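You operate a simulated robot arm through the tools that you are given. There is no shell and no other tool. Be economical: measure what you need, move in short steps, check, and stop when the job is done.

You run a simulated robot arm. Do the job below in one go: nothing can be reset, and whatever is moved stays where it is left.

TASK
Put the orange block on the orange sheet.

Only the result counts: the job must be done as asked and must still hold three seconds after the hand-in. Knocking over, shifting, dropping, spilling or breaking anything else fails it. Flat cloth is picked up by pressing the open fingertips on it (5 to 10 N) and closing them slowly along it; thin cloth reads only 2 to 8 mm in the jaws.

THE ROBOT
A 6-joint arm with a two-finger parallel gripper, fixed in place. Base frame: the origin is at the foot of the arm, x ahead of it, y to its left, z up; the work surface is at about z = 0. Units: mm, rad, N and s.
With the tool pointing down near the work surface it reaches from about 180 to 460 mm from the base axis. Its first joint turns from -1.222 to 1.222 rad. Payload 1.9 kg.
The tool frame sits at the grasp point between the pads (the TCP): z along the fingers, y along the line on which they close. The tips reach 23 mm beyond it. The gripper opens to 94 mm. The fingers are 38 mm wide and 10 mm thick; the gripper's body (54 by 96 mm) begins 39 mm behind the TCP.
Orientation is that of the tool frame in the base frame, as a unit quaternion [w, x, y, z]. With the fingers straight down and closing along the base's y, the tool's x points along the base's -x, its y along +y and its z along -z.

THE INTERFACE
- The arm moves only by the tool move_arm. Its argument "steps" is a list of rows, each an object of numbers (a shift or turn left out is 0, a gripper value left out holds the last): "x", "y", "z": the shift along the tool's x, y, z in mm; "wx", "wy", "wz": the turn, a rotation vector about the tool's x, y, z in degrees; "hand": the closure, from 0 (fully open) to 1 (shut). In form: [{"x": .., "y": .., "z": .., "wx": .., "wy": .., "wz": .., "hand": ..}, ...]. A call has 1 to 8 rows; each row is the pose to reach, as a shift and turn from the pose commanded when the call began, along the tool's axes at that moment. Rows are played at 5 a second. More than 50 mm and 0.15 rad between two rows, or a gripper value outside its range, and nothing of the call is played. A pose out of reach is approached as far as the arm can. The call stops where the force on the tool passes 40 N (or 10 N more than at its start, if that is more) or the arm is blocked; 0.2 s more then pass. The fingers move at their own pace (about 108 mm/s each) and stop on an object; they squeeze with about 38 N. The grip force told is the motor's: it shows also when the fingers shut on nothing. Time passes only in rows, and 0.2 s behind the last, so rows that repeat a pose let the fingers close. It gives the time, the measured TCP pose, the force on the tool (base axes), the opening and the grip force at its end, in the units of the frame above (readings bear some noise).
- Cameras (640 x 400 px; columns grow to the right, rows downward): "scene" is fixed at [57.8, 309.8, 435.6]; the picture's right is [-0.78, -0.63, 0.00], its down [-0.28, 0.35, -0.89] and it looks along [0.56, -0.69, -0.45] (base axes); focal length 314 px, centre (320, 200). "wrist" rides on the gripper at [87, 16, -74] in the tool frame; the picture's right is [-0.18, 0.98, 0.00], its down [-0.58, -0.11, -0.81] and it looks along [-0.79, -0.15, 0.59] (tool axes); focal length 243 px, centre (320, 200). There is no depth. A picture from a camera that has moved, and an enlarged one, comes with that camera's place and axes in the base frame and with its lens.
- camera(camera): a new picture of that camera. It takes no simulated time.
- inspect(camera, box): a new picture of the part [left, top, right, bottom] of that camera's present view, enlarged. It takes no simulated time.
- job_done(): hands the job in; it is judged then, once.

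Work in short steps. Places have to be worked out from the pictures, the camera data and where the tool is seen: move nearer, look again, correct. Check each grasp and each placing, and mend what went wrong. You have 90 turns and 36 pictures in all, those below and enlarged ones among them. Open the gripper and draw the arm clear of the work before you hand the job in, unless the task says otherwise; then end with one line.

The tools are called as name(argument=value, ...) on one line, values as JSON. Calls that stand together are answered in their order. move_arm: Moves the arm, as the interface text tells. Its arguments: {"type":"object","properties":{"steps":{"type":"array","items":{"type":"object","properties":{"x":{"type":"number"},"y":{"type":"number"},"z":{"type":"number"},"wx":{"type":"number"},"wy":{"type":"number"},"wz":{"type":"number"},"hand":{"type":"number"}}}}},"required":["steps"]} The other tools are called the same way: camera (camera) takes a picture; inspect (camera, box) takes an enlarged picture of a part of a camera's view; job_done () hands the job in.

At the start:

```text
t: 0.0
tcp_pos: [315.6, -40.9, 254.6]
tool_rot: [0.0, 0.0, 1.0, 0.0]
ft_force: [-0.5, -0.1, -0.4]
gripper_width: 93.7
finger_force: 0.0
```

scene: 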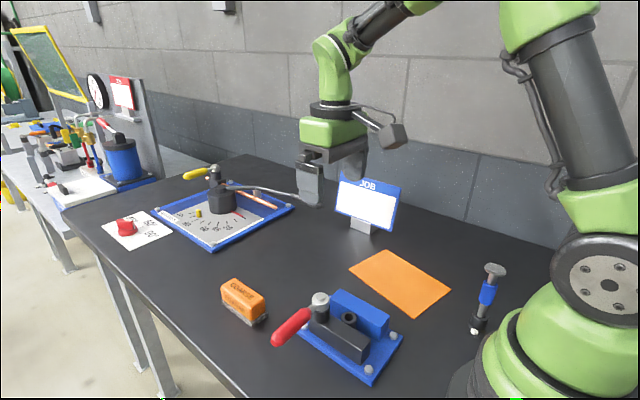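
wrist: 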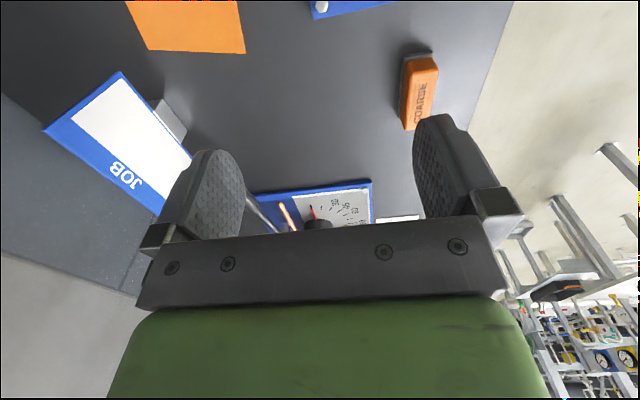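

The block looks to be near (433, 69) and the sheet centre near (250, -183). I'll enlarge the block to get its outline.

inspect(camera="scene", box=[190, 250, 350, 350])

inspect(camera="wrist", box=[340, 20, 500, 120])

```text
4.00 times, centred on (270, 300) of scene
camera zoom: at [57.8, 309.8, 435.6], right [-0.78, -0.63, 0.0], down [-0.28, 0.35, -0.89], along [0.56, -0.69, -0.45], focal length 1255 px, centre (520, -200)
```

zoom: 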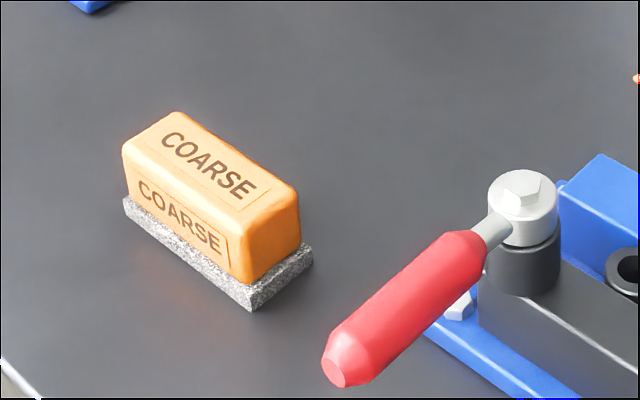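

```text
4.00 times, centred on (420, 70) of wrist
camera zoom: at [228.6, -24.1, 330.6], right [0.19, 0.98, 0.0], down [0.58, -0.11, 0.81], along [0.79, -0.15, -0.59], focal length 970 px, centre (-80, 720)
```

zoom: 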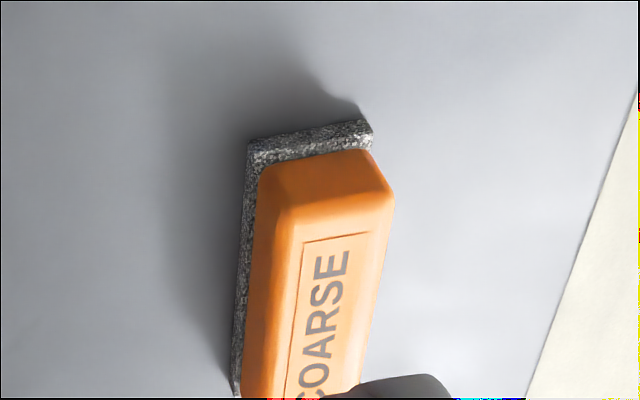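

The block is aligned with x: it spans about x 386–476 and y 54–88, is about 50 high, and has a grit foot about 12 thick. The present tool orientation suits it, so I'll move above it at z≈150.

move_arm(steps=[{"x": -23, "y": 22.4, "z": 0, "hand": 0}, {"x": -46, "y": 45, "z": 20}, {"x": -69, "y": 67, "z": 45}, {"x": -92, "y": 90, "z": 75}, {"x": -115, "y": 112, "z": 105}, {"x": -115, "y": 112, "z": 105}])

camera(camera="wrist")

camera(camera="scene")

```text
t: 1.4
tcp_pos: [430.1, 69.6, 150.0]
tool_rot: [0.0, 0.001, 1.0, 0.0]
ft_force: [0.6, 0.2, 0.9]
gripper_width: 93.9
finger_force: 0.1
```

```text
31 pictures are left
camera wrist: at [343.2, 86.4, 225.2], right [0.19, 0.98, 0.0], down [0.58, -0.11, 0.81], along [0.79, -0.15, -0.59], focal length 243 px, centre (320, 200)
```

wrist: 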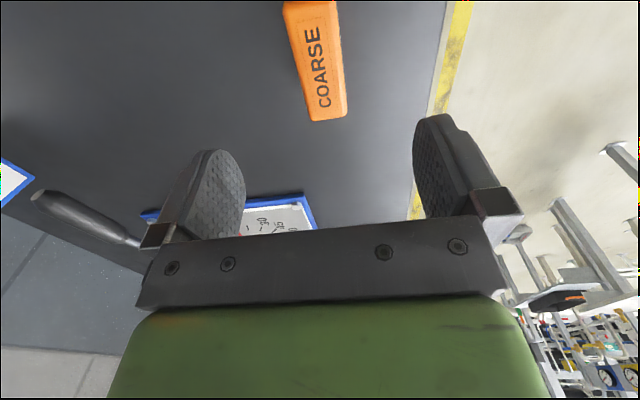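

```text
30 pictures are left
```

scene: 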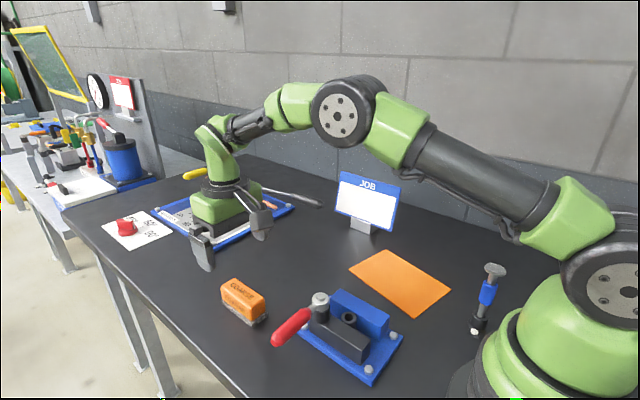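

The wrist view agrees: block axis at y≈70 and far end at x≈470. I'll descend to z≈39 with open fingers, keeping the tips above the grit foot.

move_arm(steps=[{"z": 30}, {"z": 60}, {"z": 85}, {"z": 100}, {"z": 111}, {"z": 111}])

inspect(camera="scene", box=[150, 210, 310, 350])

```text
t: 2.8
tcp_pos: [430.9, 71.2, 40.4]
tool_rot: [0.0, 0.002, 1.0, 0.0]
ft_force: [0.3, 0.5, 0.2]
gripper_width: 94.1
finger_force: 0.0
```

```text
2.86 times, centred on (230, 280) of scene
camera zoom: at [57.8, 309.8, 435.6], right [-0.78, -0.63, 0.0], down [-0.28, 0.35, -0.89], along [0.56, -0.69, -0.45], focal length 896 px, centre (577, -29)
```

zoom: 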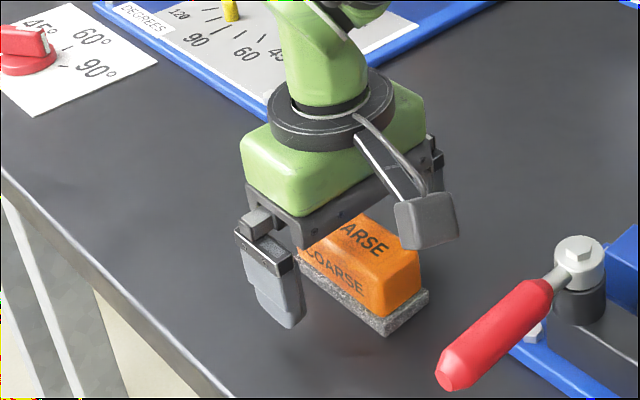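

The fingers straddle the block at about the right height. I'll close on it.

move_arm(steps=[{"hand": 0.4}, {"hand": 0.55}, {"hand": 1}, {"hand": 1}, {"hand": 1}])

```text
t: 4.0
tcp_pos: [431.8, 70.7, 41.1]
tool_rot: [0.0, 0.001, 1.0, 0.0]
ft_force: [-1.1, -0.7, 0.4]
gripper_width: 34.0
finger_force: 38.0
```

The grip is firm at 34 mm. I'll lift straight up and check that the block and its foot come together.

move_arm(steps=[{"z": -10}, {"z": -35}, {"z": -70}, {"z": -105}, {"z": -105}])

camera(camera="scene")

```text
t: 5.2
tcp_pos: [430.7, 71.1, 144.5]
tool_rot: [0.001, 0.0, 1.0, 0.0]
ft_force: [0.1, -0.3, -1.6]
gripper_width: 33.8
finger_force: 37.8
```

```text
28 pictures are left
```

scene: 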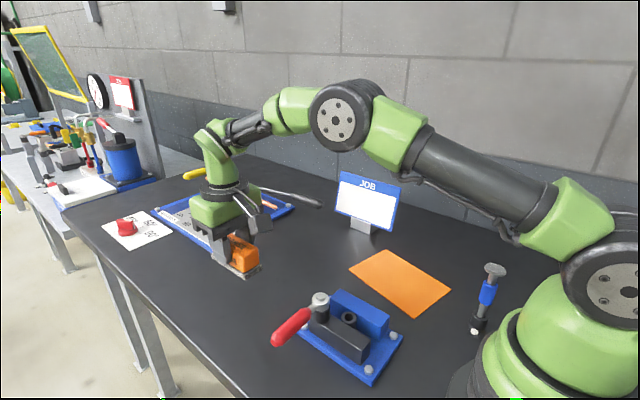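

The block is held whole. I'll rise a bit more and then cross toward the sheet centre, well above the clamp.

move_arm(steps=[{"z": -35}, {"z": -50, "x": 20, "y": -29}, {"z": -50, "x": 42, "y": -61}, {"z": -50, "x": 64, "y": -93}, {"z": -50, "x": 86, "y": -125}, {"z": -50, "x": 108, "y": -157}, {"z": -50, "x": 130, "y": -189}, {"z": -50, "x": 130, "y": -189}])

camera(camera="scene")

```text
t: 7.0
tcp_pos: [299.9, -117.8, 195.2]
tool_rot: [0.0, 0.002, 1.0, 0.0]
ft_force: [0.0, -0.5, -1.4]
gripper_width: 33.5
finger_force: 38.3
```

```text
27 pictures are left
```

scene: 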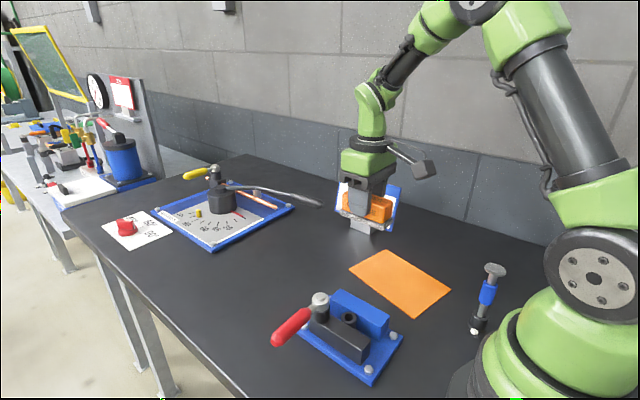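

All clear so far. I'll go to above the sheet centre and partway down.

move_arm(steps=[{"x": 22, "y": -33}, {"x": 44, "y": -65}, {"x": 44, "y": -65, "z": 30}, {"x": 44, "y": -65, "z": 60}, {"x": 44, "y": -65, "z": 95}, {"x": 44, "y": -65, "z": 95}])

camera(camera="scene")

camera(camera="wrist")

```text
t: 8.4
tcp_pos: [255.5, -182.8, 101.5]
tool_rot: [-0.001, 0.001, 1.0, 0.001]
ft_force: [-0.8, 0.4, 0.0]
gripper_width: 33.6
finger_force: 38.1
```

```text
26 pictures are left
```

scene: 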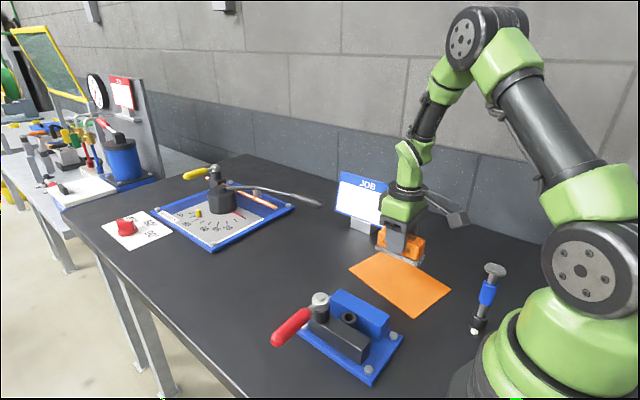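

```text
25 pictures are left
camera wrist: at [169.6, -166.8, 176.3], right [0.19, 0.98, 0.0], down [0.58, -0.11, 0.81], along [0.79, -0.15, -0.59], focal length 243 px, centre (320, 200)
```

wrist: 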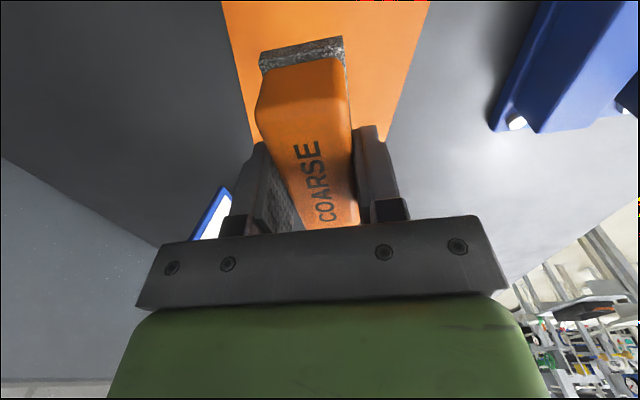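

The block sits over the middle of the sheet (edges at about y=-230 and -114). At the grasp its bottom was at 0 with TCP z≈41, so I'll descend to about that height.

move_arm(steps=[{"z": 25}, {"z": 45}, {"z": 54}, {"z": 58}, {"z": 60}, {"z": 60}])

inspect(camera="scene", box=[320, 200, 480, 340])

```text
t: 9.8
tcp_pos: [257.1, -182.8, 40.8]
tool_rot: [0.001, 0.0, 1.0, -0.001]
ft_force: [0.0, 5.2, 30.8]
gripper_width: 33.7
finger_force: 38.5
```

```text
2.86 times, centred on (400, 270) of scene
camera zoom: at [57.7, 309.9, 435.6], right [-0.78, -0.63, 0.0], down [-0.28, 0.35, -0.89], along [0.56, -0.69, -0.45], focal length 896 px, centre (91, 0)
```

zoom: 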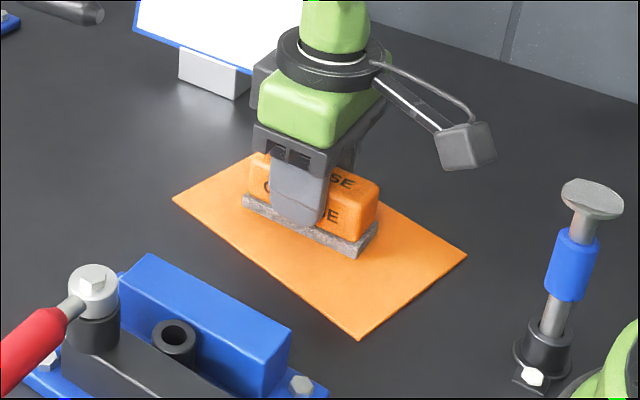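

The block is in contact at 31 N and well within the sheet. I'll ease off slightly and then open.

move_arm(steps=[{"z": -1}, {"z": -1.3}, {"z": -1.3, "hand": 0.5}, {"z": -1.3, "hand": 0.3}, {"z": -1.3, "hand": 0}, {"z": -1.3, "hand": 0}])

```text
t: 11.2
tcp_pos: [256.3, -182.4, 41.3]
tool_rot: [0.0, 0.001, 1.0, 0.0]
ft_force: [0.6, -0.4, 0.1]
gripper_width: 94.1
finger_force: 0.1
```

The fingers are open and there is no load. I'll retreat straight up and check.

move_arm(steps=[{"z": -15}, {"z": -45}, {"z": -85}, {"z": -125}, {"z": -165}, {"z": -200}, {"z": -200}])

camera(camera="scene")

```text
t: 12.8
tcp_pos: [255.5, -180.9, 240.7]
tool_rot: [-0.001, 0.002, 1.0, 0.0]
ft_force: [-0.8, 0.0, -0.3]
gripper_width: 93.9
finger_force: 0.1
```

```text
23 pictures are left
```

scene: 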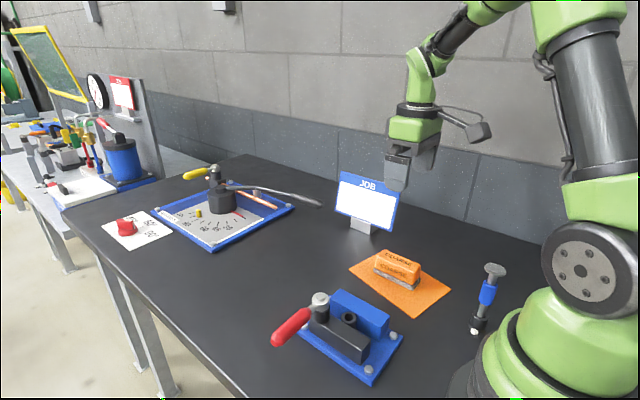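

The block is resting wholly on the sheet, nothing else has moved, and the arm is clear. I'm handing the job in.

job_done()

```text
The job is handed in.
```

The orange block is on the orange sheet, fully inside its edges, with the gripper open, the arm drawn clear and nothing else disturbed.
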